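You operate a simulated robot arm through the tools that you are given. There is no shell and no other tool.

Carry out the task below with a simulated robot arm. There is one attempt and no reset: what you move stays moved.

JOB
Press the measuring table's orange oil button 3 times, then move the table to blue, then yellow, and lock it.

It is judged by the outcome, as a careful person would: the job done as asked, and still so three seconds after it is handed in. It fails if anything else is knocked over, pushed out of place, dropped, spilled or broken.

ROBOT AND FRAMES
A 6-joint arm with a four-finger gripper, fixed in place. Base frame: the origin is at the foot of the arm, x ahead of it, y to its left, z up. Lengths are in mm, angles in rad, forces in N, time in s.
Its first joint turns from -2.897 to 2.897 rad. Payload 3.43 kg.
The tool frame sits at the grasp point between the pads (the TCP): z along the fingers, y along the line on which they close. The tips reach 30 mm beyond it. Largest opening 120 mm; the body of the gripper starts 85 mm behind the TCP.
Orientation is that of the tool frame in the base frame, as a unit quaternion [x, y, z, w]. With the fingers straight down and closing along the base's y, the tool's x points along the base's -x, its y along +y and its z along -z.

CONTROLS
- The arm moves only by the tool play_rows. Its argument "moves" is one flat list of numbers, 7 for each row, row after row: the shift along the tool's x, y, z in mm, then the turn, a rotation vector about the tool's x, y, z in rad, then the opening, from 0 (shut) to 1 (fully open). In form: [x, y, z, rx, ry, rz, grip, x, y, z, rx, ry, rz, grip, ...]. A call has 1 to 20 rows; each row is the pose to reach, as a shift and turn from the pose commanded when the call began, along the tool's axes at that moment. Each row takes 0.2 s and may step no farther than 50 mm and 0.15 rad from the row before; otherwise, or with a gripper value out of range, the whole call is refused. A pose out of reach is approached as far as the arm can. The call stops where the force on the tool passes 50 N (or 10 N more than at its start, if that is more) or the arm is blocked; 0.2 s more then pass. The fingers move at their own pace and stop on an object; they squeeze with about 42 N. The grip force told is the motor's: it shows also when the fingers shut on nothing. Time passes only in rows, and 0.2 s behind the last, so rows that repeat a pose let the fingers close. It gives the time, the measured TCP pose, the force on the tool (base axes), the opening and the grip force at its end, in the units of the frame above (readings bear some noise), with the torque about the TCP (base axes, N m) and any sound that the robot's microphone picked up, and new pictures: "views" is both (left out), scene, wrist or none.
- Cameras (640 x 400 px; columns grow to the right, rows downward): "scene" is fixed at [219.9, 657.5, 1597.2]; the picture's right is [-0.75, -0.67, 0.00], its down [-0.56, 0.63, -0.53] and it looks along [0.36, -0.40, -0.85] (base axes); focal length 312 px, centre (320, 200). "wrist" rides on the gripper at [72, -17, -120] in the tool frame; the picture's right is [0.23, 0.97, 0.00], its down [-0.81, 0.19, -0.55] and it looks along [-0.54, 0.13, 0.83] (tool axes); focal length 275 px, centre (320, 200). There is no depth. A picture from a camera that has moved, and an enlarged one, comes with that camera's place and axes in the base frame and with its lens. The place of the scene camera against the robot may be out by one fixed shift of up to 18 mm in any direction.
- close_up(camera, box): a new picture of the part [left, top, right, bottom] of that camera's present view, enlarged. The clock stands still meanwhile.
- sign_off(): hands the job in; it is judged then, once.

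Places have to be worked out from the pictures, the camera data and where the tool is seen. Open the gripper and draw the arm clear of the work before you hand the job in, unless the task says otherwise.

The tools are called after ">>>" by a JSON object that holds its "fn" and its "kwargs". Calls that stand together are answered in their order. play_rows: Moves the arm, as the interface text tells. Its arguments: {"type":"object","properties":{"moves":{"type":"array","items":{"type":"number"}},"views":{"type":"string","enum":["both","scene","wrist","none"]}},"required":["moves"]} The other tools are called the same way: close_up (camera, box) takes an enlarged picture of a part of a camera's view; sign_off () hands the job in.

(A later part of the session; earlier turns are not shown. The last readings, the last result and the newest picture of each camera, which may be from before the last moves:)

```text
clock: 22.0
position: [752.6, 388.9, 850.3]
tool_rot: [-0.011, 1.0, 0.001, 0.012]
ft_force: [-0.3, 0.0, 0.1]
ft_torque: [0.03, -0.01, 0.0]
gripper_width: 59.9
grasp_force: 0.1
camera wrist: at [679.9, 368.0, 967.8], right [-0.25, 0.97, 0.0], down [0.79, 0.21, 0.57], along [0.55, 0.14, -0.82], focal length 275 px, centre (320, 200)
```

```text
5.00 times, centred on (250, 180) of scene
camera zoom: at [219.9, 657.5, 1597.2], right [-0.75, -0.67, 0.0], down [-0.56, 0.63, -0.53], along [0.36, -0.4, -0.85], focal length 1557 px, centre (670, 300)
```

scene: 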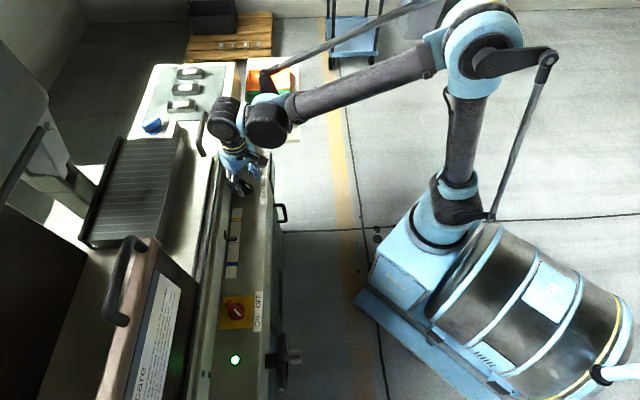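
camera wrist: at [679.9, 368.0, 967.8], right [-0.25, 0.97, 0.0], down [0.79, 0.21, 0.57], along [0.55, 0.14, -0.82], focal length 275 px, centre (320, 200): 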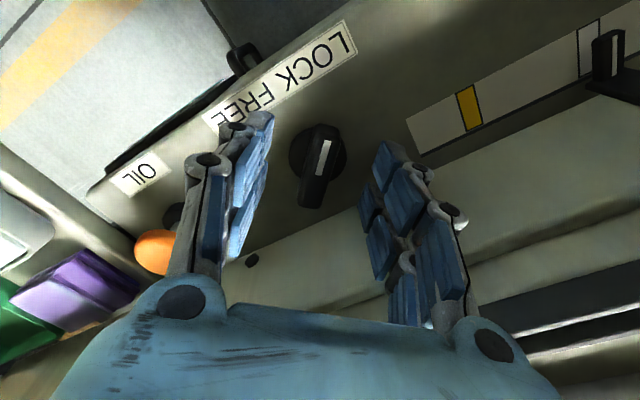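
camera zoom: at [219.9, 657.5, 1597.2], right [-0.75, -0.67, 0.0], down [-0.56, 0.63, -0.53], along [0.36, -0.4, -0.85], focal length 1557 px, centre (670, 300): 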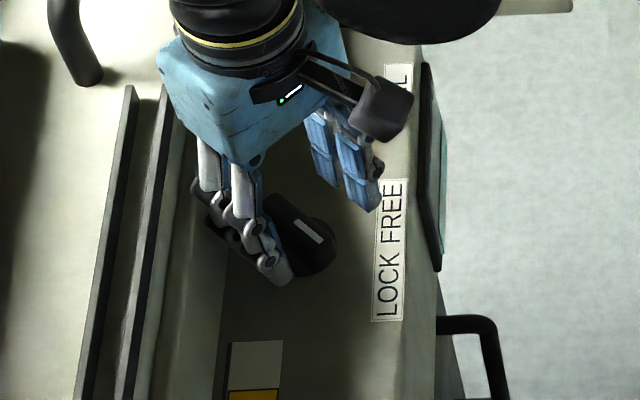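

The knob is unmoved, still at LOCK, with its bar centre near (762.5, 388). I'll recentre, straighten the small tilt, go down only to TCP z≈836 and close again.

>>> {"fn": "play_rows", "kwargs": {"moves": [-5, 0, 0, 0, 0.01, 0.02, 0.5, -10, -0.5, 0, 0, 0.02, 0.03, 0.5, -10, -0.5, 8, 0, 0.02, 0.03, 0.5, -10, -0.5, 14, 0, 0.02, 0.03, 0.5, -10, -0.5, 14, 0, 0.02, 0.03, 0.4, -10, -0.5, 14, 0, 0.02, 0.03, 0.3, -10, -0.5, 14, 0, 0.02, 0.03, 0.22, -10, -0.5, 14, 0, 0.02, 0.03, 0.22]}}

>>> {"fn": "close_up", "kwargs": {"camera": "wrist", "box": [220, 60, 460, 210]}}

>>> {"fn": "close_up", "kwargs": {"camera": "scene", "box": [200, 140, 300, 220]}}

```text
clock: 23.8
position: [762.8, 388.5, 835.6]
tool_rot: [0.004, 1.0, 0.001, 0.002]
ft_force: [-1.1, 0.3, 0.4]
ft_torque: [0.01, 0.02, 0.0]
gripper_width: 26.7
grasp_force: 0.1
camera wrist: at [691.8, 370.1, 956.3], right [-0.22, 0.97, 0.0], down [0.81, 0.18, 0.56], along [0.54, 0.13, -0.83], focal length 275 px, centre (320, 200)
```

scene: 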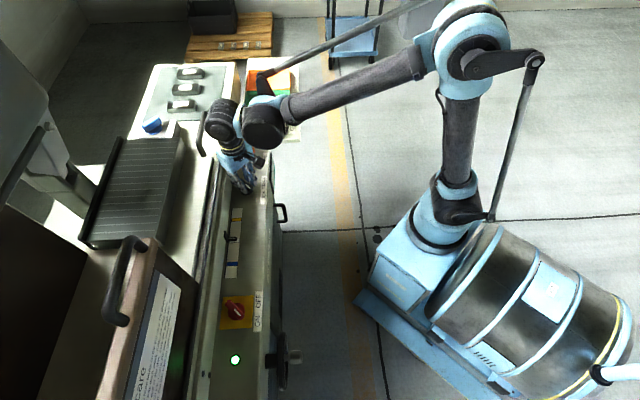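
wrist: 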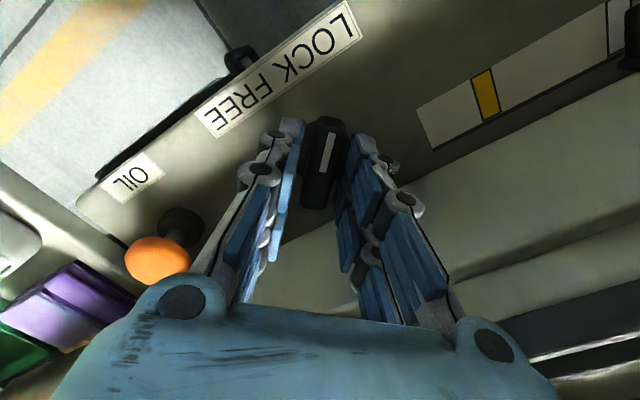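

```text
2.67 times, centred on (340, 135) of wrist
camera zoom: at [691.8, 370.1, 956.3], right [-0.22, 0.97, 0.0], down [0.81, 0.18, 0.56], along [0.54, 0.13, -0.83], focal length 734 px, centre (267, 373)
```

zoom: 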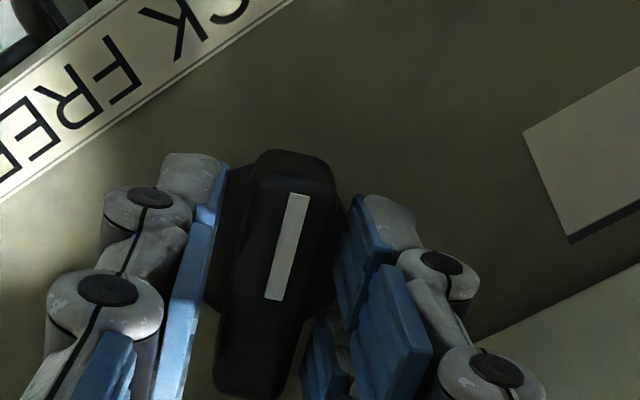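

```text
5.00 times, centred on (250, 180) of scene
camera zoom: at [219.9, 657.5, 1597.2], right [-0.75, -0.67, 0.0], down [-0.56, 0.63, -0.53], along [0.36, -0.4, -0.85], focal length 1557 px, centre (670, 300)
```

zoom: 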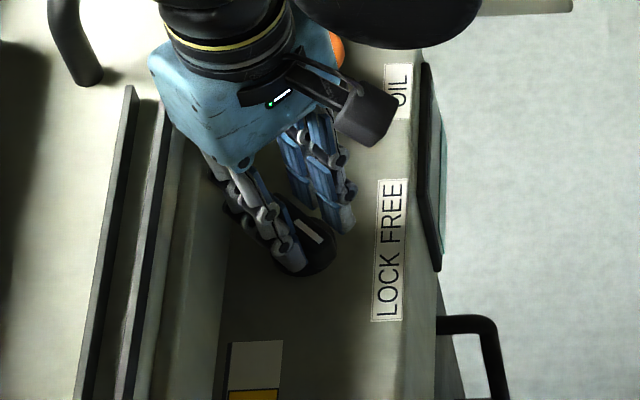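

No force now, and the bar is nicely between the pads. Closing the rest of the way.

>>> {"fn": "play_rows", "kwargs": {"moves": [0, 0, 0, 0, 0, 0, 0.17, 0, 0, 0, 0, 0, 0, 0.13, 0, 0, 0, 0, 0, 0, 0.08, 0, 0, 0, 0, 0, 0, 0], "views": "wrist"}}

```text
clock: 24.8
position: [761.6, 389.2, 835.8]
tool_rot: [0.004, 1.0, 0.003, 0.002]
ft_force: [4.9, 22.7, -0.1]
ft_torque: [0.74, 0.04, 0.43]
gripper_width: 18.0
grasp_force: 45.5
camera wrist: at [691.8, 371.2, 956.0], right [-0.22, 0.97, 0.0], down [0.81, 0.18, 0.56], along [0.54, 0.13, -0.83], focal length 275 px, centre (320, 200)
```

wrist: 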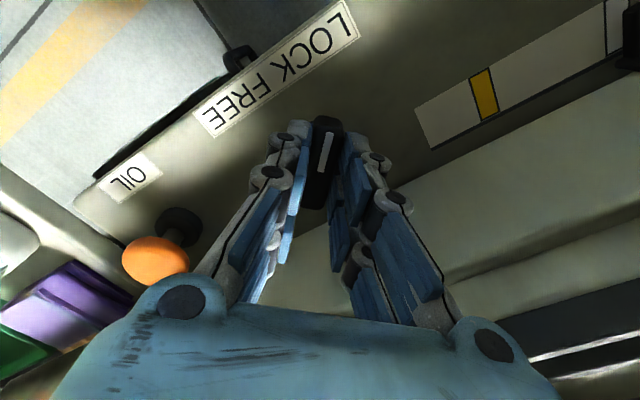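

It's gripped at 18 mm, but a 23 N side force says the knob sits slightly toward +y. I'll ease the tool 1.5 mm that way to centre it before turning.

>>> {"fn": "play_rows", "kwargs": {"moves": [0, 0.8, 0, 0, 0, 0, 0, 0, 1.5, 0, 0, 0, 0, 0, 0, 1.5, 0, 0, 0, 0, 0], "views": "none"}}

```text
clock: 25.6
position: [763.7, 389.6, 837.6]
tool_rot: [0.005, 1.0, 0.001, 0.001]
ft_force: [-14.9, -6.3, -26.4]
ft_torque: [-0.19, 0.52, 0.46]
gripper_width: 18.0
grasp_force: 45.4
```

The side force is gone, but there's now some residual pull (-15, -6, -26 N). I'll relieve it with about 1 mm of compliance moves.

>>> {"fn": "play_rows", "kwargs": {"moves": [0.4, -0.2, 0.6, 0, 0, 0, 0, 0.7, -0.3, 1.2, 0, 0, 0, 0, 0.7, -0.3, 1.2, 0, 0, 0, 0], "views": "none"}}

```text
clock: 26.4
position: [763.5, 388.9, 837.3]
tool_rot: [0.004, 1.0, 0.002, 0.004]
ft_force: [-0.4, 2.9, 26.8]
ft_torque: [0.1, 0.8, 0.42]
gripper_width: 18.0
grasp_force: 44.8
```

Forces are small sideways now. I'll back off 0.6 mm vertically and start turning counter-clockwise (toward FREE), in a modest first step.

>>> {"fn": "play_rows", "kwargs": {"moves": [0, 0, -0.6, 0, 0, 0, 0, 0, 0, -0.6, 0, 0, -0.07, 0, 0, 0, -0.6, 0, 0, -0.14, 0, 0, 0, -0.6, 0, 0, -0.21, 0, 0, 0, -0.6, 0, 0, -0.28, 0], "views": "wrist"}}

```text
clock: 27.6
position: [761.8, 388.9, 835.0]
tool_rot: [-0.136, 0.991, 0.001, 0.003]
ft_force: [17.1, -8.0, 30.3]
ft_torque: [-0.18, -0.56, -0.09]
gripper_width: 18.0
grasp_force: 45.3
camera wrist: at [698.8, 351.8, 955.3], right [-0.48, 0.88, 0.0], down [0.73, 0.4, 0.56], along [0.49, 0.27, -0.83], focal length 275 px, centre (320, 200)
```

wrist: 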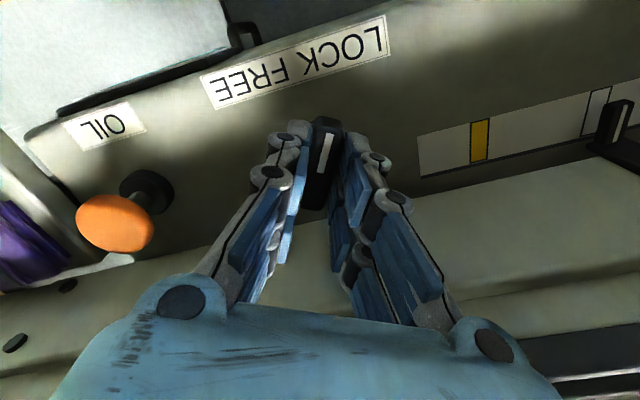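

The knob is turning with the gripper. I'll relieve the small side loads and continue the turn.

>>> {"fn": "play_rows", "kwargs": {"moves": [-0.6, -0.5, -0.7, 0, 0, 0, 0, -0.6, -0.5, -0.7, 0, 0, -0.08, 0, -0.6, -0.5, -0.7, 0, 0, -0.16, 0, -0.6, -0.5, -0.7, 0, 0, -0.24, 0, -0.6, -0.5, -0.7, 0, 0, -0.32, 0], "views": "none"}}

```text
clock: 28.8
position: [763.4, 388.9, 834.8]
tool_rot: [-0.292, 0.956, 0.001, 0.001]
ft_force: [-1.3, -19.9, 0.5]
ft_torque: [-1.31, 1.16, -0.05]
gripper_width: 18.0
grasp_force: 45.1
```

Turned about 34° so far. Continuing with a small correction for the -20 N in y.

>>> {"fn": "play_rows", "kwargs": {"moves": [0.4, -0.6, 0, 0, 0, 0, 0, 0.4, -0.6, 0, 0, 0, -0.08, 0, 0.4, -0.6, 0, 0, 0, -0.16, 0, 0.4, -0.6, 0, 0, 0, -0.24, 0, 0.4, -0.6, 0, 0, 0, -0.32, 0], "views": "wrist"}}

```text
clock: 30.0
position: [763.0, 386.8, 835.0]
tool_rot: [-0.441, 0.897, 0.002, 0.003]
ft_force: [-5.2, -17.2, -15.8]
ft_torque: [-1.02, 0.63, 0.02]
gripper_width: 17.7
grasp_force: 44.3
camera wrist: at [734.0, 319.5, 955.9], right [-0.91, 0.41, 0.0], down [0.34, 0.76, 0.56], along [0.23, 0.51, -0.83], focal length 275 px, centre (320, 200)
```

wrist: 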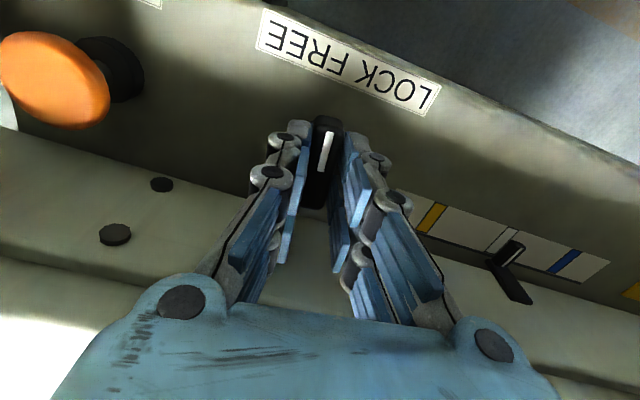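

About 52° turned, with the mark now facing between the two words. I'll go on toward FREE.

>>> {"fn": "play_rows", "kwargs": {"moves": [0.6, -0.3, 0.3, 0, 0, 0, 0, 0.6, -0.3, 0.3, 0, 0, -0.08, 0, 0.6, -0.3, 0.3, 0, 0, -0.16, 0, 0.6, -0.3, 0.3, 0, 0, -0.24, 0, 0.6, -0.3, 0.3, 0, 0, -0.32, 0], "views": "wrist"}}

```text
clock: 31.2
position: [764.2, 387.3, 836.2]
tool_rot: [-0.579, 0.815, 0.0, 0.004]
ft_force: [35.6, -9.7, 26.9]
ft_torque: [-0.68, -0.85, -0.04]
gripper_width: 18.0
grasp_force: 44.4
camera wrist: at [756.5, 313.0, 955.9], right [-0.99, 0.11, -0.01], down [0.09, 0.83, 0.56], along [0.06, 0.55, -0.83], focal length 275 px, centre (320, 200)
```

wrist: 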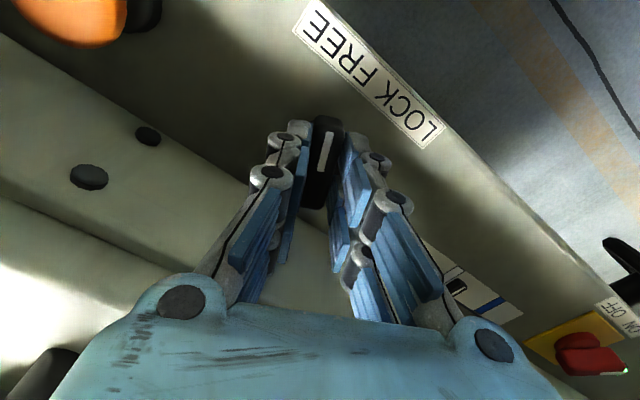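

About 71° turned. I'll correct for the 36 N in x and make the final part of the turn.

>>> {"fn": "play_rows", "kwargs": {"moves": [-0.15, -1.2, -0.5, 0, 0, 0, 0, -0.15, -1.2, -0.5, 0, 0, -0.08, 0, -0.15, -1.2, -0.5, 0, 0, -0.16, 0, -0.15, -1.2, -0.5, 0, 0, -0.24, 0, -0.15, -1.2, -0.5, 0, 0, -0.32, 0], "views": "wrist"}}

```text
clock: 32.4
position: [764.8, 387.2, 835.8]
tool_rot: [-0.701, 0.713, 0.001, 0.002]
ft_force: [19.0, 0.5, -11.3]
ft_torque: [-0.33, -0.4, 0.0]
gripper_width: 17.7
grasp_force: 44.7
camera wrist: at [781.1, 314.2, 956.0], right [-0.98, -0.21, 0.0], down [-0.18, 0.81, 0.56], along [-0.12, 0.54, -0.83], focal length 275 px, centre (320, 200)
```

wrist: 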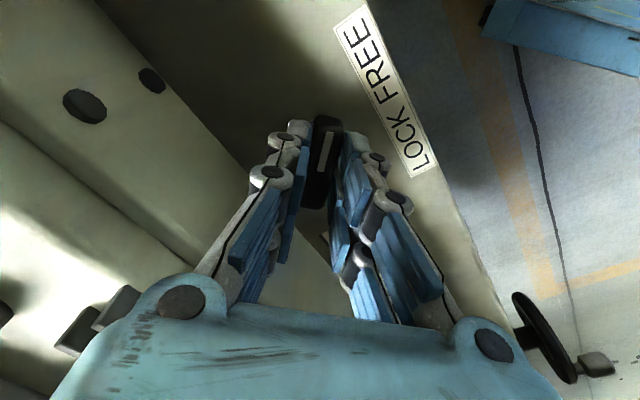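

About 89° turned with no torque about the axis yet. I'll nudge a bit further to see whether there is an end stop or a click.

>>> {"fn": "play_rows", "kwargs": {"moves": [0, -0.7, 0.2, 0, 0, 0, 0, 0, -0.7, 0.2, 0, 0, -0.04, 0, 0, -0.7, 0.2, 0, 0, -0.08, 0, 0, -0.7, 0.2, 0, 0, -0.08, 0], "views": "none"}}

>>> {"fn": "close_up", "kwargs": {"camera": "scene", "box": [200, 140, 300, 220]}}

```text
clock: 33.4
position: [765.2, 387.8, 836.6]
tool_rot: [0.729, -0.685, 0.0, -0.003]
ft_force: [20.4, 11.8, 23.0]
ft_torque: [0.34, -0.52, -2.27]
gripper_width: 18.7
grasp_force: 45.0
```

```text
5.00 times, centred on (250, 180) of scene
camera zoom: at [219.9, 657.5, 1597.2], right [-0.75, -0.67, 0.0], down [-0.56, 0.63, -0.53], along [0.36, -0.4, -0.85], focal length 1557 px, centre (670, 300)
```

zoom: 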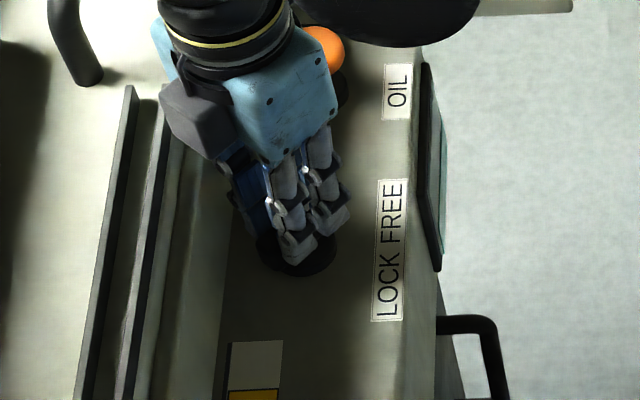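

The torque has jumped to -2.3 N m, so the knob is against its stop at FREE. I'll unload the turn a little, open, and lift to check it.

>>> {"fn": "play_rows", "kwargs": {"moves": [0, -0.6, -0.4, 0, 0, 0.05, 0, 0, -0.6, -0.4, 0, 0, 0.07, 0.1, 0, -0.6, -0.4, 0, 0, 0.07, 0.25, 0, -0.6, -0.4, 0, 0, 0.07, 0.5, 0, -0.6, -0.4, 0, 0, 0.07, 0.5, 0, 0, -20, 0, 0, 0.07, 0.5, 0, 0, -50, 0, 0, 0.07, 0.5, 0, 0, -80, 0, 0, 0.07, 0.5, 0, 0, -80, 0, 0, 0.07, 0.5]}}

>>> {"fn": "close_up", "kwargs": {"camera": "scene", "box": [200, 140, 300, 220]}}

>>> {"fn": "close_up", "kwargs": {"camera": "wrist", "box": [220, 20, 460, 170]}}

```text
clock: 35.4
position: [765.1, 389.9, 919.8]
tool_rot: [-0.703, 0.711, 0.0, 0.003]
ft_force: [0.2, 0.1, 0.2]
ft_torque: [0.0, -0.02, 0.0]
gripper_width: 60.2
grasp_force: 0.1
camera wrist: at [781.8, 317.0, 1038.5], right [-0.98, -0.22, 0.0], down [-0.19, 0.81, 0.56], along [-0.12, 0.54, -0.83], focal length 275 px, centre (320, 200)
```

scene: 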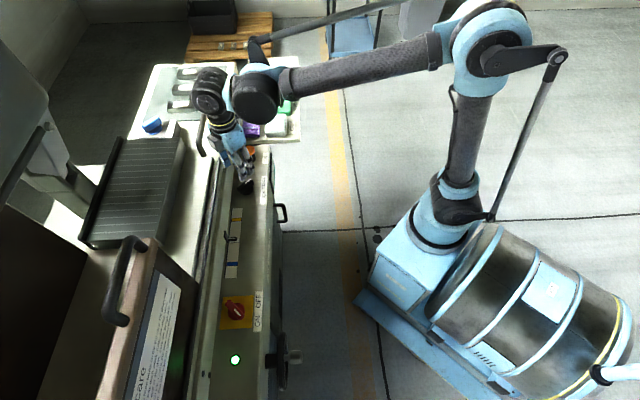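
wrist: 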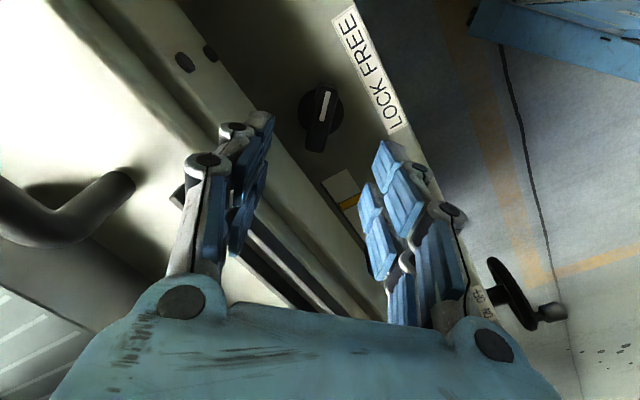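

```text
5.00 times, centred on (250, 180) of scene
camera zoom: at [219.9, 657.5, 1597.2], right [-0.75, -0.67, 0.0], down [-0.56, 0.63, -0.53], along [0.36, -0.4, -0.85], focal length 1557 px, centre (670, 300)
```

zoom: 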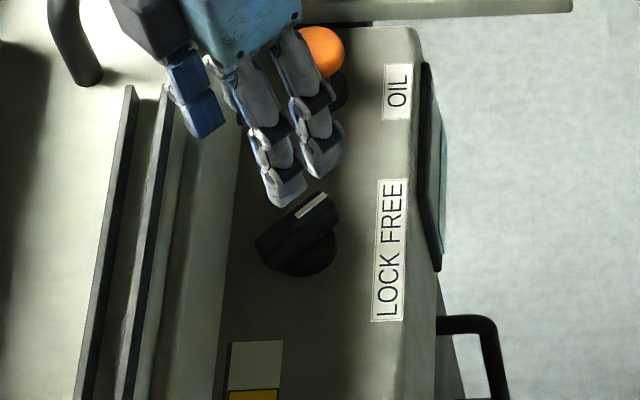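

```text
2.67 times, centred on (340, 95) of wrist
camera zoom: at [781.8, 317.0, 1038.5], right [-0.98, -0.22, 0.0], down [-0.19, 0.81, 0.56], along [-0.12, 0.54, -0.83], focal length 734 px, centre (267, 480)
```

zoom: 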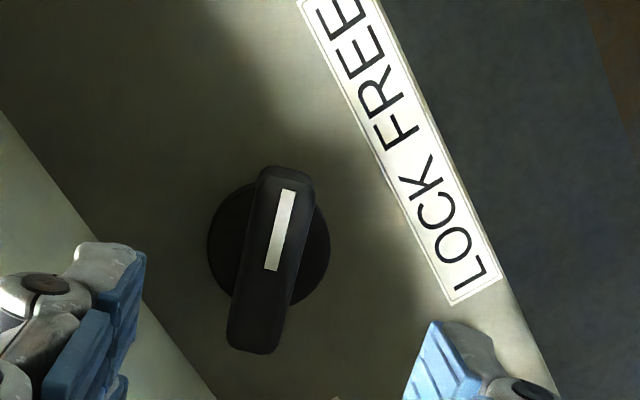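

The knob now points at FREE. Next I need a good look at the table's dark handle, so I'll rise well clear, turn the tool back to 45° and view it from above.

>>> {"fn": "play_rows", "kwargs": {"moves": [0, 0, -40, 0, 0, 0.1, 0.7, 10, -8, -75, 0, 0, 0.24, 1, 20, -16, -105, 0, 0, 0.38, 1, 30, -25, -125, 0, 0, 0.52, 1, 42, -35, -135, 0, 0, 0.66, 1, 54, -45, -140, 0, 0, 0.785, 1, 54, -45, -140, 0, 0, 0.785, 1]}}

```text
clock: 37.0
position: [807.6, 331.9, 1056.9]
tool_rot: [-0.378, 0.926, 0.001, 0.002]
ft_force: [0.0, -0.1, 0.5]
ft_torque: [0.01, 0.0, 0.0]
gripper_width: 120.1
grasp_force: 0.1
camera wrist: at [769.8, 268.1, 1175.9], right [-0.85, 0.53, 0.0], down [0.44, 0.7, 0.56], along [0.3, 0.47, -0.83], focal length 275 px, centre (320, 200)
```

scene: 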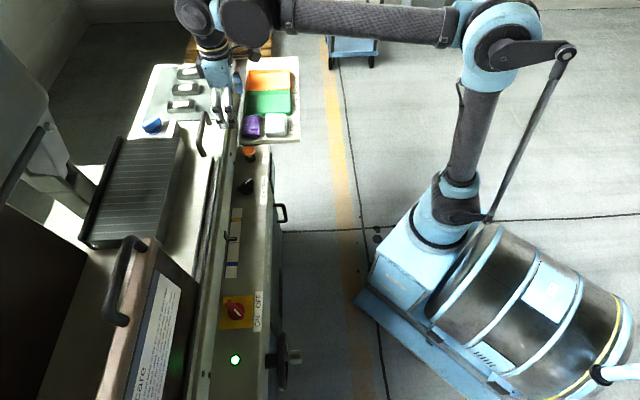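
wrist: 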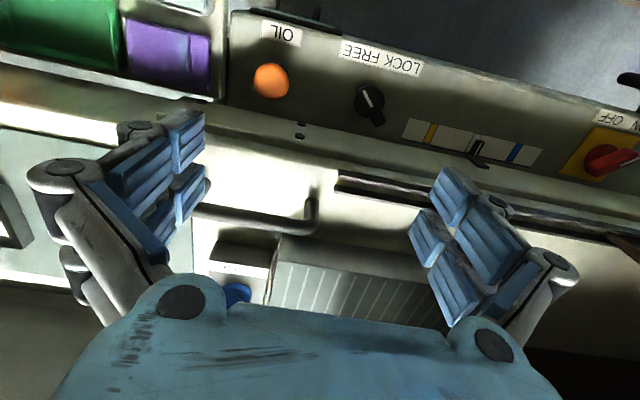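

>>> {"fn": "close_up", "kwargs": {"camera": "wrist", "box": [180, 160, 420, 310]}}

>>> {"fn": "close_up", "kwargs": {"camera": "wrist", "box": [400, 100, 560, 200]}}

>>> {"fn": "close_up", "kwargs": {"camera": "scene", "box": [130, 80, 290, 180]}}

```text
2.67 times, centred on (300, 235) of wrist
camera zoom: at [769.8, 268.1, 1175.9], right [-0.85, 0.53, 0.0], down [0.44, 0.7, 0.56], along [0.3, 0.47, -0.83], focal length 734 px, centre (373, 107)
```

zoom: 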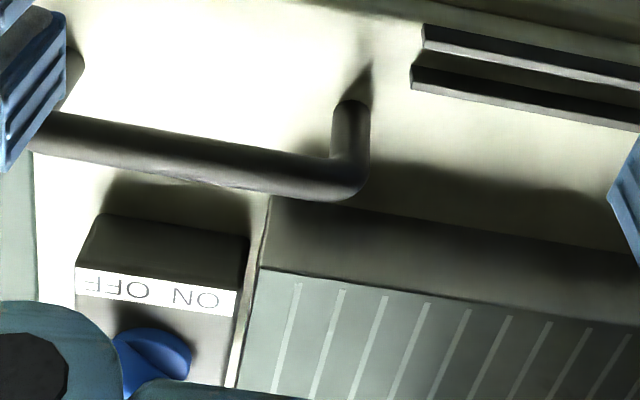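

```text
4.00 times, centred on (480, 150) of wrist
camera zoom: at [769.8, 268.1, 1175.9], right [-0.85, 0.53, 0.0], down [0.44, 0.7, 0.56], along [0.3, 0.47, -0.83], focal length 1101 px, centre (-320, 400)
```

zoom: 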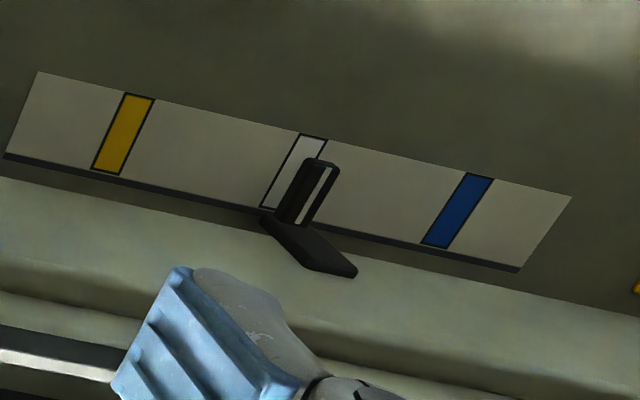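

```text
4.00 times, centred on (210, 130) of scene
camera zoom: at [219.9, 657.5, 1597.2], right [-0.75, -0.67, 0.0], down [-0.56, 0.63, -0.53], along [0.36, -0.4, -0.85], focal length 1246 px, centre (760, 480)
```

zoom: 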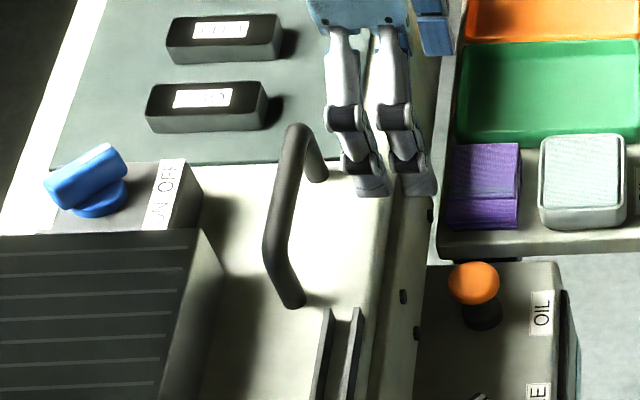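

The handle's near corner triangulates to about (879, 419, 943) and the bar runs about 116 mm toward (965, 341), so the table is higher than the panel and near the reach limit. I'll turn the tool 90° so the fingers close across the bar, staying high, then tilt about the bar axis to gain reach.

>>> {"fn": "play_rows", "kwargs": {"moves": [-6, -2, -10, 0, 0, 0.14, 1, -12, -4, -20, 0, 0, 0.28, 1, -18, -6, -30, 0, 0, 0.42, 1, -24, -8, -43, 0, 0, 0.56, 0.8, -30, -10, -43, 0, 0, 0.7, 0.6, -36, -12, -43, 0, 0, 0.84, 0.5, -42, -14, -43, 0, 0, 0.98, 0.5, -48, -16, -43, 0, 0, 1.12, 0.5, -54, -18, -43, 0, 0, 1.26, 0.5, -60, -18, -43, 0, 0, 1.4, 0.5, -66, -18, -43, 0, 0, 1.5, 0.5, -70, -18, -43, 0, 0, 1.57, 0.5, -70, -18, -43, 0, 0, 1.57, 0.5]}}

```text
clock: 39.8
position: [868.8, 369.4, 1100.9]
tool_rot: [0.387, 0.922, 0.003, 0.002]
ft_force: [0.2, -0.3, -0.5]
ft_torque: [-0.04, 0.03, 0.01]
gripper_width: 59.8
grasp_force: 0.1
camera wrist: at [808.7, 407.1, 1219.9], right [0.53, 0.85, 0.01], down [0.7, -0.45, 0.55], along [0.47, -0.29, -0.83], focal length 275 px, centre (320, 200)
```

scene: 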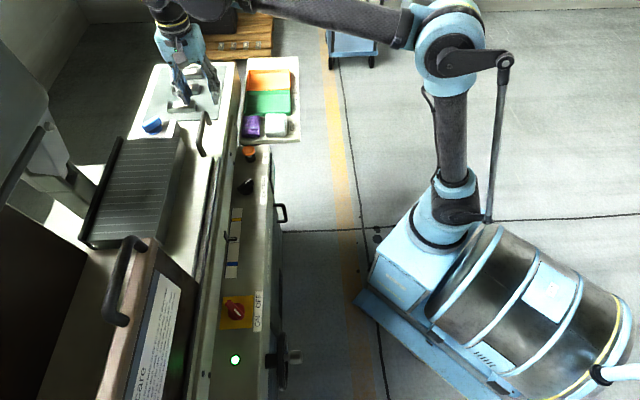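
wrist: 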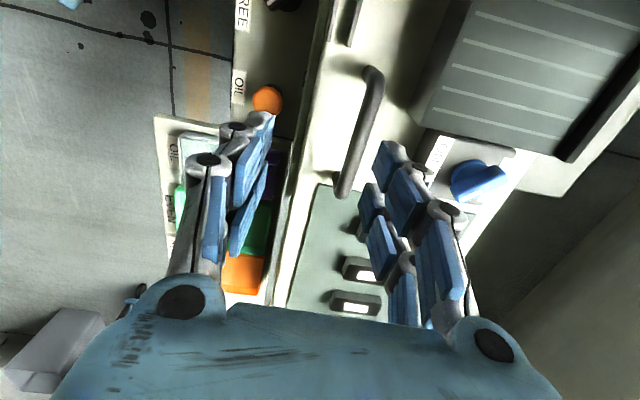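

The handle is clearly visible and matches: the bar runs from about (878, 422) to (966, 342) at z≈943. I'll move over a point about 30 mm in from its near end, tilt 0.4 rad about the bar axis for reach, and stop above it to check.

>>> {"fn": "play_rows", "kwargs": {"moves": [0, 8, 10, -0.08, 0, 0, 0.5, 0, 16, 25, -0.16, 0, 0, 0.5, 0, 24, 40, -0.24, 0, 0, 0.5, 0, 32, 60, -0.32, 0, 0, 0.5, -1, 40, 75, -0.4, 0, 0, 0.5, -1, 45, 90, -0.4, 0, 0, 0.5, -1, 45, 90, -0.4, 0, 0, 0.5]}}

>>> {"fn": "close_up", "kwargs": {"camera": "wrist", "box": [220, 20, 460, 170]}}

>>> {"fn": "close_up", "kwargs": {"camera": "scene", "box": [130, 80, 290, 180]}}

```text
clock: 41.4
position: [903.7, 399.0, 1009.6]
tool_rot: [0.379, 0.903, 0.185, 0.078]
ft_force: [-0.6, -0.2, 0.5]
ft_torque: [0.01, 0.03, -0.02]
gripper_width: 60.0
grasp_force: 0.1
camera wrist: at [810.6, 405.1, 1112.8], right [0.48, 0.79, 0.38], down [0.54, -0.61, 0.58], along [0.69, -0.07, -0.72], focal length 275 px, centre (320, 200)
```

scene: 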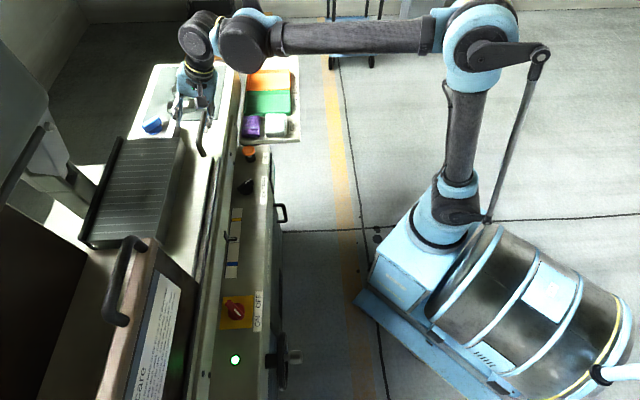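
wrist: 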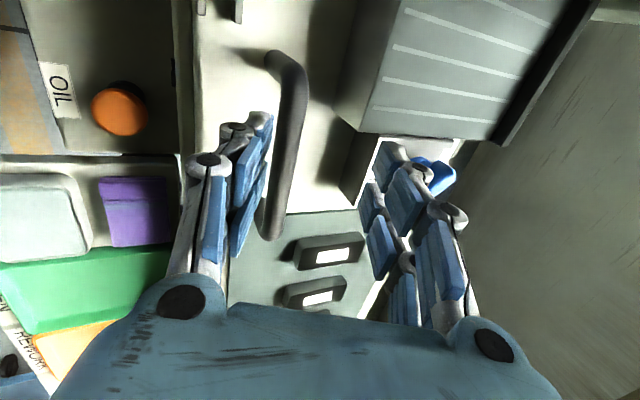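

```text
2.67 times, centred on (340, 95) of wrist
camera zoom: at [810.6, 405.1, 1112.8], right [0.48, 0.79, 0.38], down [0.54, -0.61, 0.58], along [0.69, -0.07, -0.72], focal length 734 px, centre (267, 480)
```

zoom: 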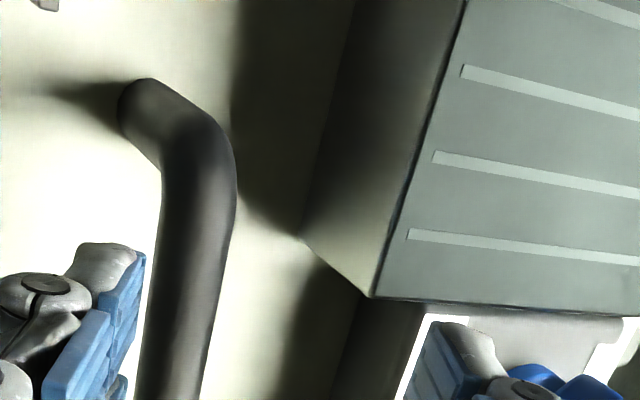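

```text
4.00 times, centred on (210, 130) of scene
camera zoom: at [219.9, 657.5, 1597.2], right [-0.75, -0.67, 0.0], down [-0.56, 0.63, -0.53], along [0.36, -0.4, -0.85], focal length 1246 px, centre (760, 480)
```

zoom: 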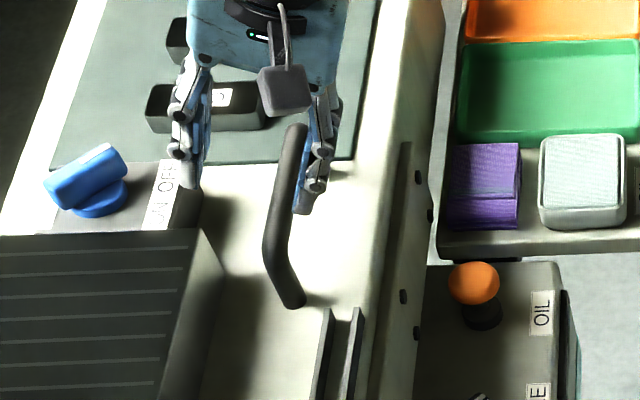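

The bar's near end is confirmed at about (879.5, 424, 943), running at -44°. I'll line up on the approach line (25 mm inward along the closing axis) and come in along the fingers until the bar lies between the pads.

>>> {"fn": "play_rows", "kwargs": {"moves": [1, -12, 0, 0, 0, 0, 0.5, 3, -25, 0, 0, 0, 0, 0.5, 3, -25, 15, 0, 0, 0, 0.5, 3, -25, 28, 0, 0, 0, 0.5, 3, -25, 40, 0, 0, 0, 0.5, 3, -25, 40, 0, 0, 0, 0.5]}}

>>> {"fn": "close_up", "kwargs": {"camera": "wrist", "box": [200, 20, 480, 195]}}

>>> {"fn": "close_up", "kwargs": {"camera": "scene", "box": [150, 80, 270, 170]}}

```text
clock: 42.8
position: [896.6, 396.8, 962.1]
tool_rot: [0.379, 0.903, 0.186, 0.078]
ft_force: [-0.6, 0.1, 0.4]
ft_torque: [0.01, 0.02, 0.0]
gripper_width: 60.0
grasp_force: 0.0
camera wrist: at [802.4, 401.5, 1066.0], right [0.48, 0.79, 0.38], down [0.54, -0.61, 0.58], along [0.69, -0.07, -0.72], focal length 275 px, centre (320, 200)
```

scene: 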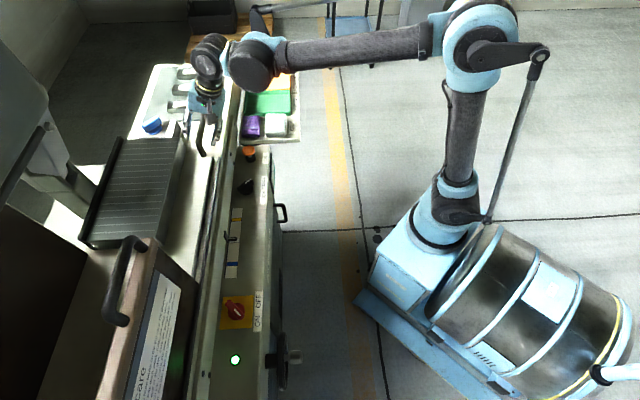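
wrist: 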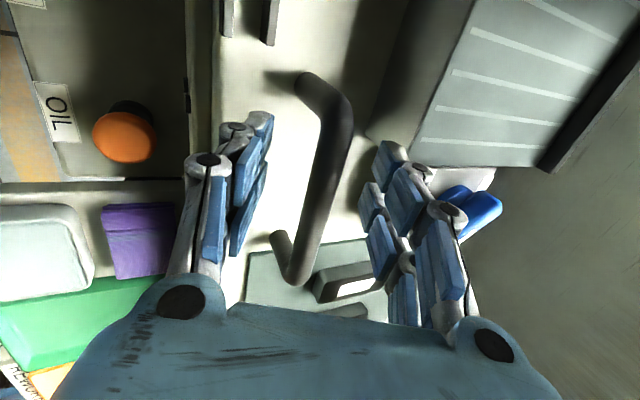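

```text
2.29 times, centred on (340, 108) of wrist
camera zoom: at [802.4, 401.5, 1066.0], right [0.48, 0.79, 0.38], down [0.54, -0.61, 0.58], along [0.69, -0.07, -0.72], focal length 629 px, centre (274, 411)
```

zoom: 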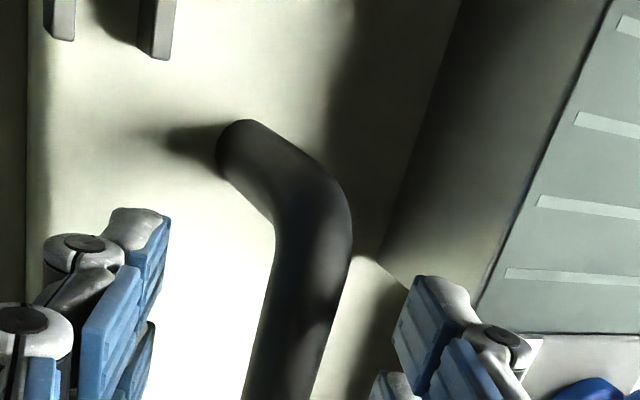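

```text
4.44 times, centred on (210, 125) of scene
camera zoom: at [219.9, 657.5, 1597.2], right [-0.75, -0.67, 0.0], down [-0.56, 0.63, -0.53], along [0.36, -0.4, -0.85], focal length 1384 px, centre (809, 533)
```

zoom: 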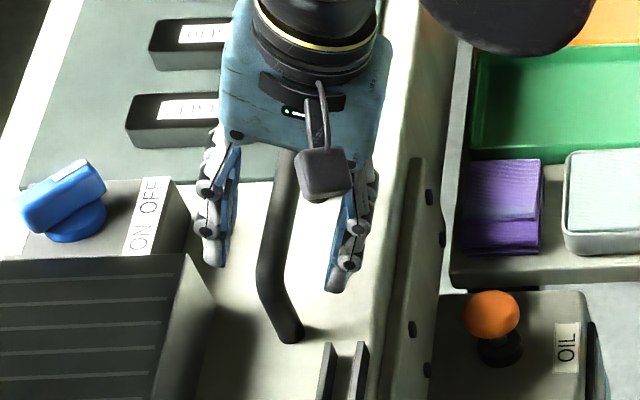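

The bar is nicely between the fingers. I'll go in 12 mm more and close gently to just wider than the bar first.

>>> {"fn": "play_rows", "kwargs": {"moves": [0, 0, 6, 0, 0, 0, 0.5, 0, 0, 12, 0, 0, 0, 0.5, 0, 0, 12, 0, 0, 0, 0.4, 0, 0, 12, 0, 0, 0, 0.3, 0, 0, 12, 0, 0, 0, 0.22, 0, 0, 12, 0, 0, 0, 0.2, 0, 0, 12, 0, 0, 0, 0.2]}}

>>> {"fn": "close_up", "kwargs": {"camera": "wrist", "box": [200, 20, 480, 195]}}

>>> {"fn": "close_up", "kwargs": {"camera": "scene", "box": [150, 80, 270, 170]}}

```text
clock: 44.4
position: [898.8, 400.3, 952.1]
tool_rot: [0.379, 0.903, 0.186, 0.077]
ft_force: [-1.0, 0.0, 0.1]
ft_torque: [-0.01, -0.04, -0.01]
gripper_width: 24.0
grasp_force: 0.0
camera wrist: at [806.0, 405.6, 1055.7], right [0.48, 0.79, 0.38], down [0.54, -0.61, 0.58], along [0.69, -0.07, -0.72], focal length 275 px, centre (320, 200)
```

scene: 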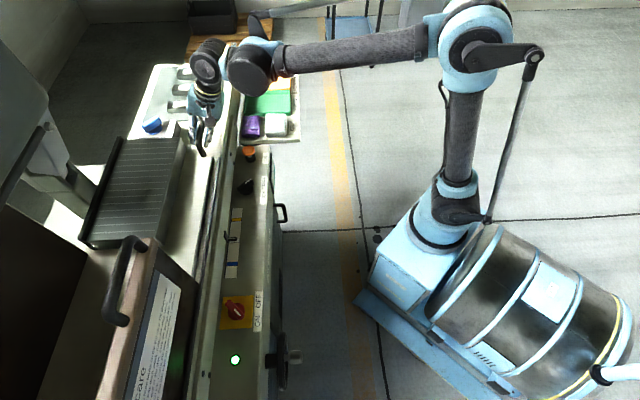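
wrist: 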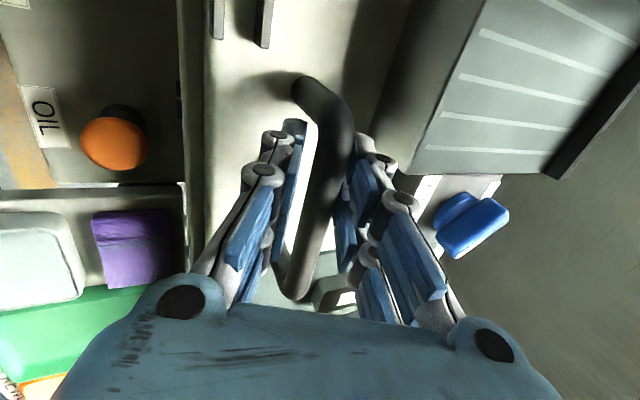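

```text
2.29 times, centred on (340, 108) of wrist
camera zoom: at [806.0, 405.6, 1055.7], right [0.48, 0.79, 0.38], down [0.54, -0.61, 0.58], along [0.69, -0.07, -0.72], focal length 629 px, centre (274, 411)
```

zoom: 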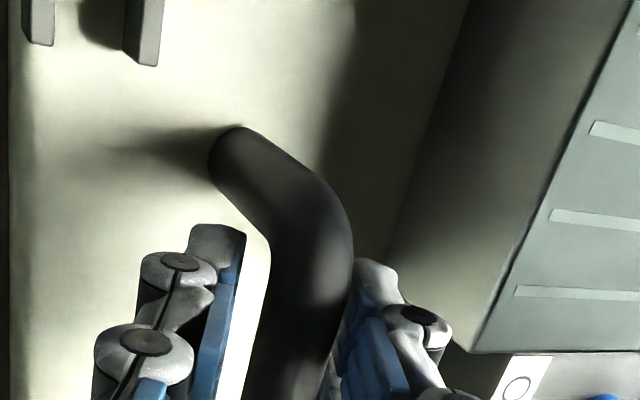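

```text
4.44 times, centred on (210, 125) of scene
camera zoom: at [219.9, 657.5, 1597.2], right [-0.75, -0.67, 0.0], down [-0.56, 0.63, -0.53], along [0.36, -0.4, -0.85], focal length 1384 px, centre (809, 533)
```

zoom: 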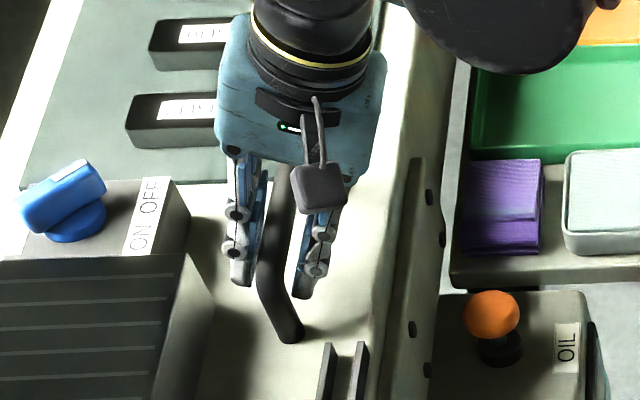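

The bar sits closer to the outer finger, so I'll shift 2.5 mm outward and then close on it.

>>> {"fn": "play_rows", "kwargs": {"moves": [0, 1.3, 0, 0, 0, 0, 0.2, 0, 2.5, 0, 0, 0, 0, 0.17, 0, 2.5, 0, 0, 0, 0, 0.13, 0, 2.5, 0, 0, 0, 0, 0.08, 0, 2.5, 0, 0, 0, 0, 0, 0, 2.5, 0, 0, 0, 0, 0], "views": "wrist"}}

```text
clock: 45.8
position: [902.3, 401.3, 952.3]
tool_rot: [0.379, 0.903, 0.186, 0.077]
ft_force: [-4.7, -10.1, -7.8]
ft_torque: [-0.92, -0.64, 0.84]
gripper_width: 17.3
grasp_force: 44.4
camera wrist: at [808.0, 406.9, 1056.5], right [0.48, 0.79, 0.38], down [0.54, -0.61, 0.58], along [0.69, -0.07, -0.72], focal length 275 px, centre (320, 200)
```

wrist: 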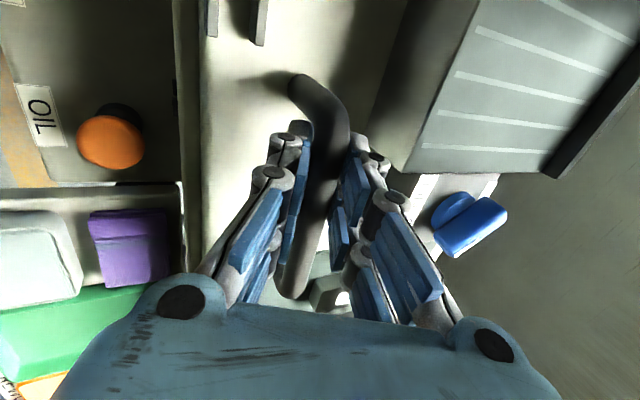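

The bar is held at 17.3 mm with only small forces. From the earlier view, white to blue and white to yellow are each about 71 mm along the machine axis, which is the tool's x. I'll start with a slow 20 mm move toward blue to see if the table slides.

>>> {"fn": "play_rows", "kwargs": {"moves": [3, 0, 0, 0, 0, 0, 0, 8, 0, 0, 0, 0, 0, 0, 14, 0, 0, 0, 0, 0, 0, 20, 0, 0, 0, 0, 0, 0, 20, 0, 0, 0, 0, 0, 0], "views": "both"}}

>>> {"fn": "close_up", "kwargs": {"camera": "scene", "box": [190, 190, 290, 290]}}

```text
clock: 47.0
position: [886.6, 416.0, 952.6]
tool_rot: [0.378, 0.904, 0.186, 0.076]
ft_force: [-4.9, 5.5, -17.2]
ft_torque: [-0.42, -0.47, 0.83]
gripper_width: 16.8
grasp_force: 44.9
camera wrist: at [793.1, 421.8, 1056.7], right [0.48, 0.79, 0.38], down [0.54, -0.61, 0.58], along [0.69, -0.07, -0.72], focal length 275 px, centre (320, 200)
```

scene: 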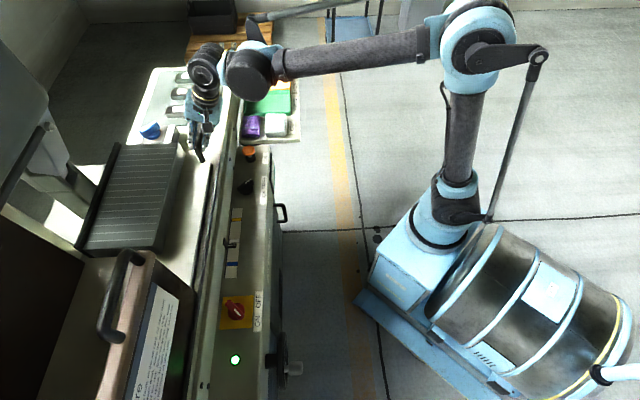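
wrist: 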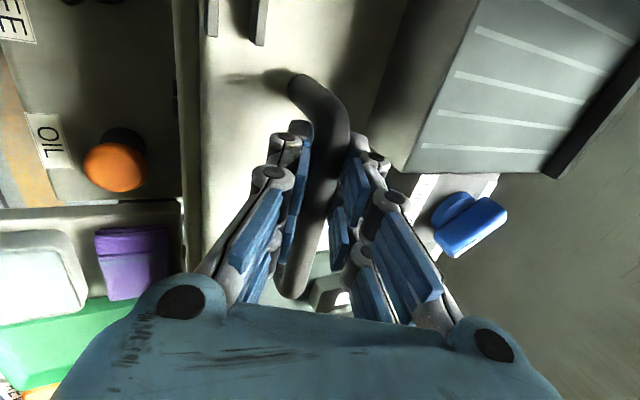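

```text
4.00 times, centred on (240, 240) of scene
camera zoom: at [219.9, 657.5, 1597.2], right [-0.75, -0.67, 0.0], down [-0.56, 0.63, -0.53], along [0.36, -0.4, -0.85], focal length 1246 px, centre (640, 40)
```

zoom: 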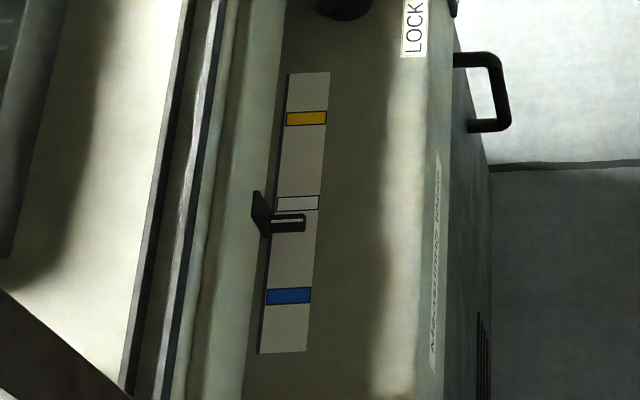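

The table slides with the handle, and the pointer is on its way to blue. My parallax estimate puts the pointer about 16 mm above the plate, with the bands about 70 mm apart, so I'll move 50 mm more toward blue.

>>> {"fn": "play_rows", "kwargs": {"moves": [4, 0, 0, 0, 0, 0, 0, 11, 0, 0, 0, 0, 0, 0, 19, 0, 0, 0, 0, 0, 0, 27, 0, 0, 0, 0, 0, 0, 35, 0, 0, 0, 0, 0, 0, 42, 0, 0, 0, 0, 0, 0, 47, 0, 0, 0, 0, 0, 0, 50, 0, 0, 0, 0, 0, 0, 50, 0, 0, 0, 0, 0, 0], "views": "both"}}

>>> {"fn": "close_up", "kwargs": {"camera": "scene", "box": [190, 190, 290, 290]}}

```text
clock: 49.1
position: [840.5, 455.0, 963.3]
tool_rot: [0.376, 0.903, 0.189, 0.082]
ft_force: [29.8, 40.1, -10.7]
ft_torque: [0.06, -0.97, -0.32]
gripper_width: 17.7
grasp_force: 45.0
stopped in row 9: the force on the tool passed its limit at 51 N (the readings are from after the stop); the commanded pose is now the measured one
camera wrist: at [745.9, 459.9, 1065.8], right [0.47, 0.79, 0.39], down [0.53, -0.61, 0.59], along [0.7, -0.07, -0.71], focal length 275 px, centre (320, 200)
```

scene: 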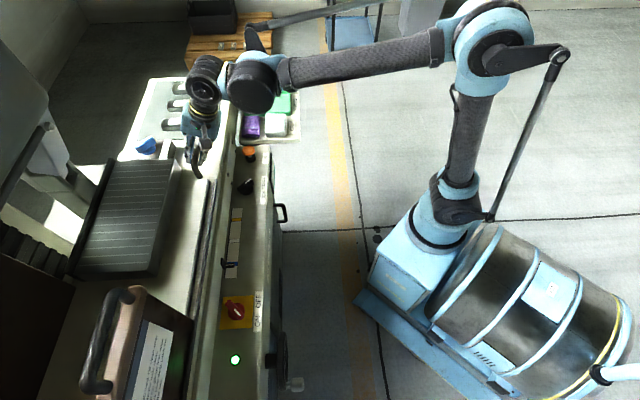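
wrist: 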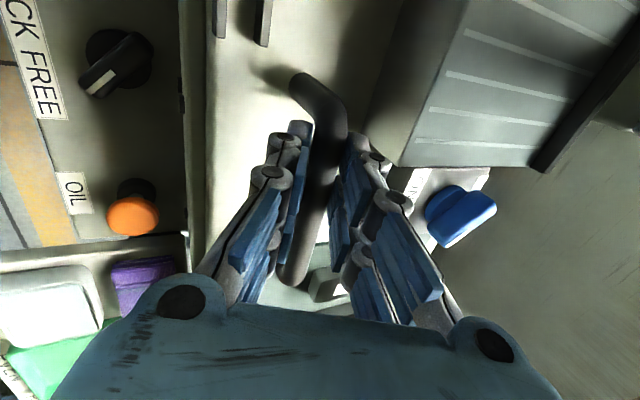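

```text
4.00 times, centred on (240, 240) of scene
camera zoom: at [219.9, 657.5, 1597.2], right [-0.75, -0.67, 0.0], down [-0.56, 0.63, -0.53], along [0.36, -0.4, -0.85], focal length 1246 px, centre (640, 40)
```

zoom: 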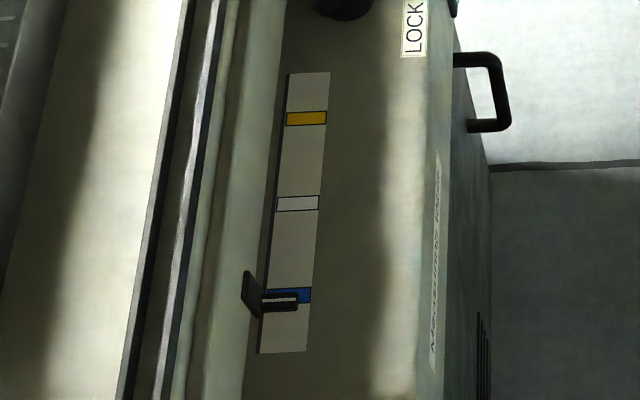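

The move stopped on a lateral load, and on stopping the arm slipped up the bar and dragged the table about 10 mm past blue. I'll relieve the lateral load, loosen the grip, go back down on the bar and regrip.

>>> {"fn": "play_rows", "kwargs": {"moves": [0, 1, 0, 0, 0, 0, 0, 0, 2, 0, 0, 0, 0, 0, 0, 2, 0, 0, 0, 0, 0], "views": "none"}}

```text
clock: 49.9
position: [841.8, 454.2, 963.9]
tool_rot: [0.377, 0.903, 0.187, 0.082]
ft_force: [25.9, 34.2, 5.2]
ft_torque: [0.63, -0.49, 0.12]
gripper_width: 17.6
grasp_force: 44.6
```

Most of the lateral load remains, so I'll simply open the fingers a little to release it.

>>> {"fn": "play_rows", "kwargs": {"moves": [0, 0, 0, 0, 0, 0, 0.1, 0, 0, 0, 0, 0, 0, 0.2, 0, 0, 0, 0, 0, 0, 0.3, 0, 0, 0, 0, 0, 0, 0.3], "views": "both"}}

>>> {"fn": "close_up", "kwargs": {"camera": "wrist", "box": [200, 20, 480, 195]}}

>>> {"fn": "close_up", "kwargs": {"camera": "scene", "box": [190, 190, 290, 290]}}

```text
clock: 50.9
position: [841.2, 453.5, 965.2]
tool_rot: [0.377, 0.903, 0.187, 0.083]
ft_force: [0.7, 0.7, 0.1]
ft_torque: [0.04, 0.0, -0.02]
gripper_width: 36.2
grasp_force: 0.0
camera wrist: at [746.3, 458.2, 1067.4], right [0.47, 0.79, 0.39], down [0.53, -0.61, 0.59], along [0.7, -0.07, -0.71], focal length 275 px, centre (320, 200)
```

scene: 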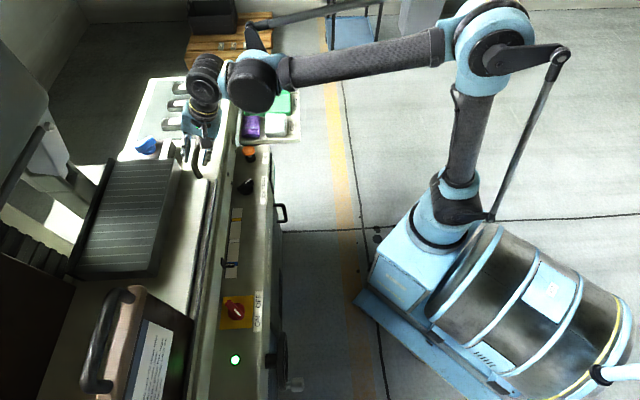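
wrist: 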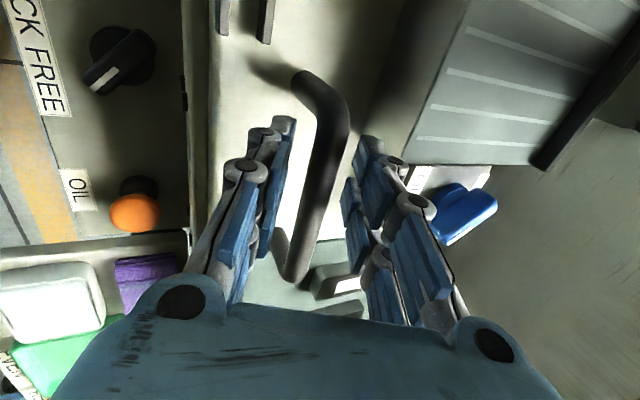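

```text
2.29 times, centred on (340, 108) of wrist
camera zoom: at [746.3, 458.2, 1067.4], right [0.47, 0.79, 0.39], down [0.53, -0.61, 0.59], along [0.7, -0.07, -0.71], focal length 629 px, centre (274, 411)
```

zoom: 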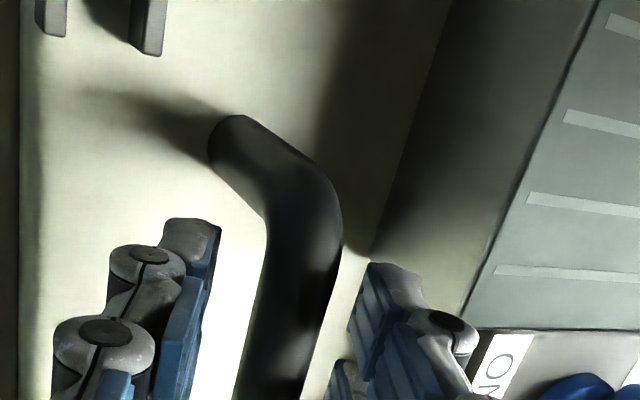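

```text
4.00 times, centred on (240, 240) of scene
camera zoom: at [219.9, 657.5, 1597.2], right [-0.75, -0.67, 0.0], down [-0.56, 0.63, -0.53], along [0.36, -0.4, -0.85], focal length 1246 px, centre (640, 40)
```

zoom: 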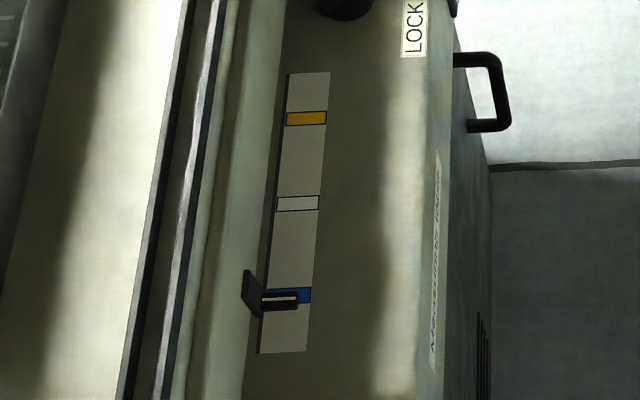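

The load is released, the pointer is a bit past blue, and the bar is still between the fingers. I'll go 11 mm deeper, centre 2.5 mm outward, and regrip.

>>> {"fn": "play_rows", "kwargs": {"moves": [0, 1, 4, 0, 0, 0, 0.3, 0, 2.5, 8, 0, 0, 0, 0.3, 0, 2.5, 11, 0, 0, 0, 0.3, 0, 2.5, 11, 0, 0, 0, 0.2, 0, 2.5, 11, 0, 0, 0, 0.16, 0, 2.5, 11, 0, 0, 0, 0.12, 0, 2.5, 11, 0, 0, 0, 0.06, 0, 2.5, 11, 0, 0, 0, 0, 0, 2.5, 11, 0, 0, 0, 0], "views": "wrist"}}

```text
clock: 52.9
position: [834.8, 460.3, 965.5]
tool_rot: [0.374, 0.903, 0.19, 0.087]
ft_force: [26.5, 35.1, -6.2]
ft_torque: [-0.14, -1.17, -0.7]
gripper_width: 18.5
grasp_force: 44.9
stopped in row 9: the force on the tool passed its limit at 52 N (the readings are from after the stop); the commanded pose is now the measured one
camera wrist: at [738.8, 465.1, 1066.4], right [0.47, 0.79, 0.39], down [0.53, -0.61, 0.59], along [0.71, -0.07, -0.7], focal length 275 px, centre (320, 200)
```

wrist: 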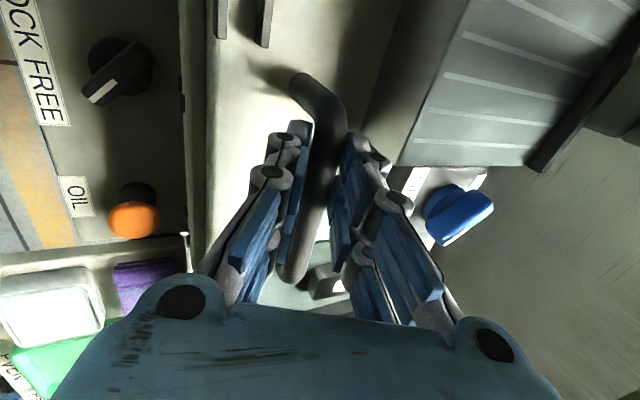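

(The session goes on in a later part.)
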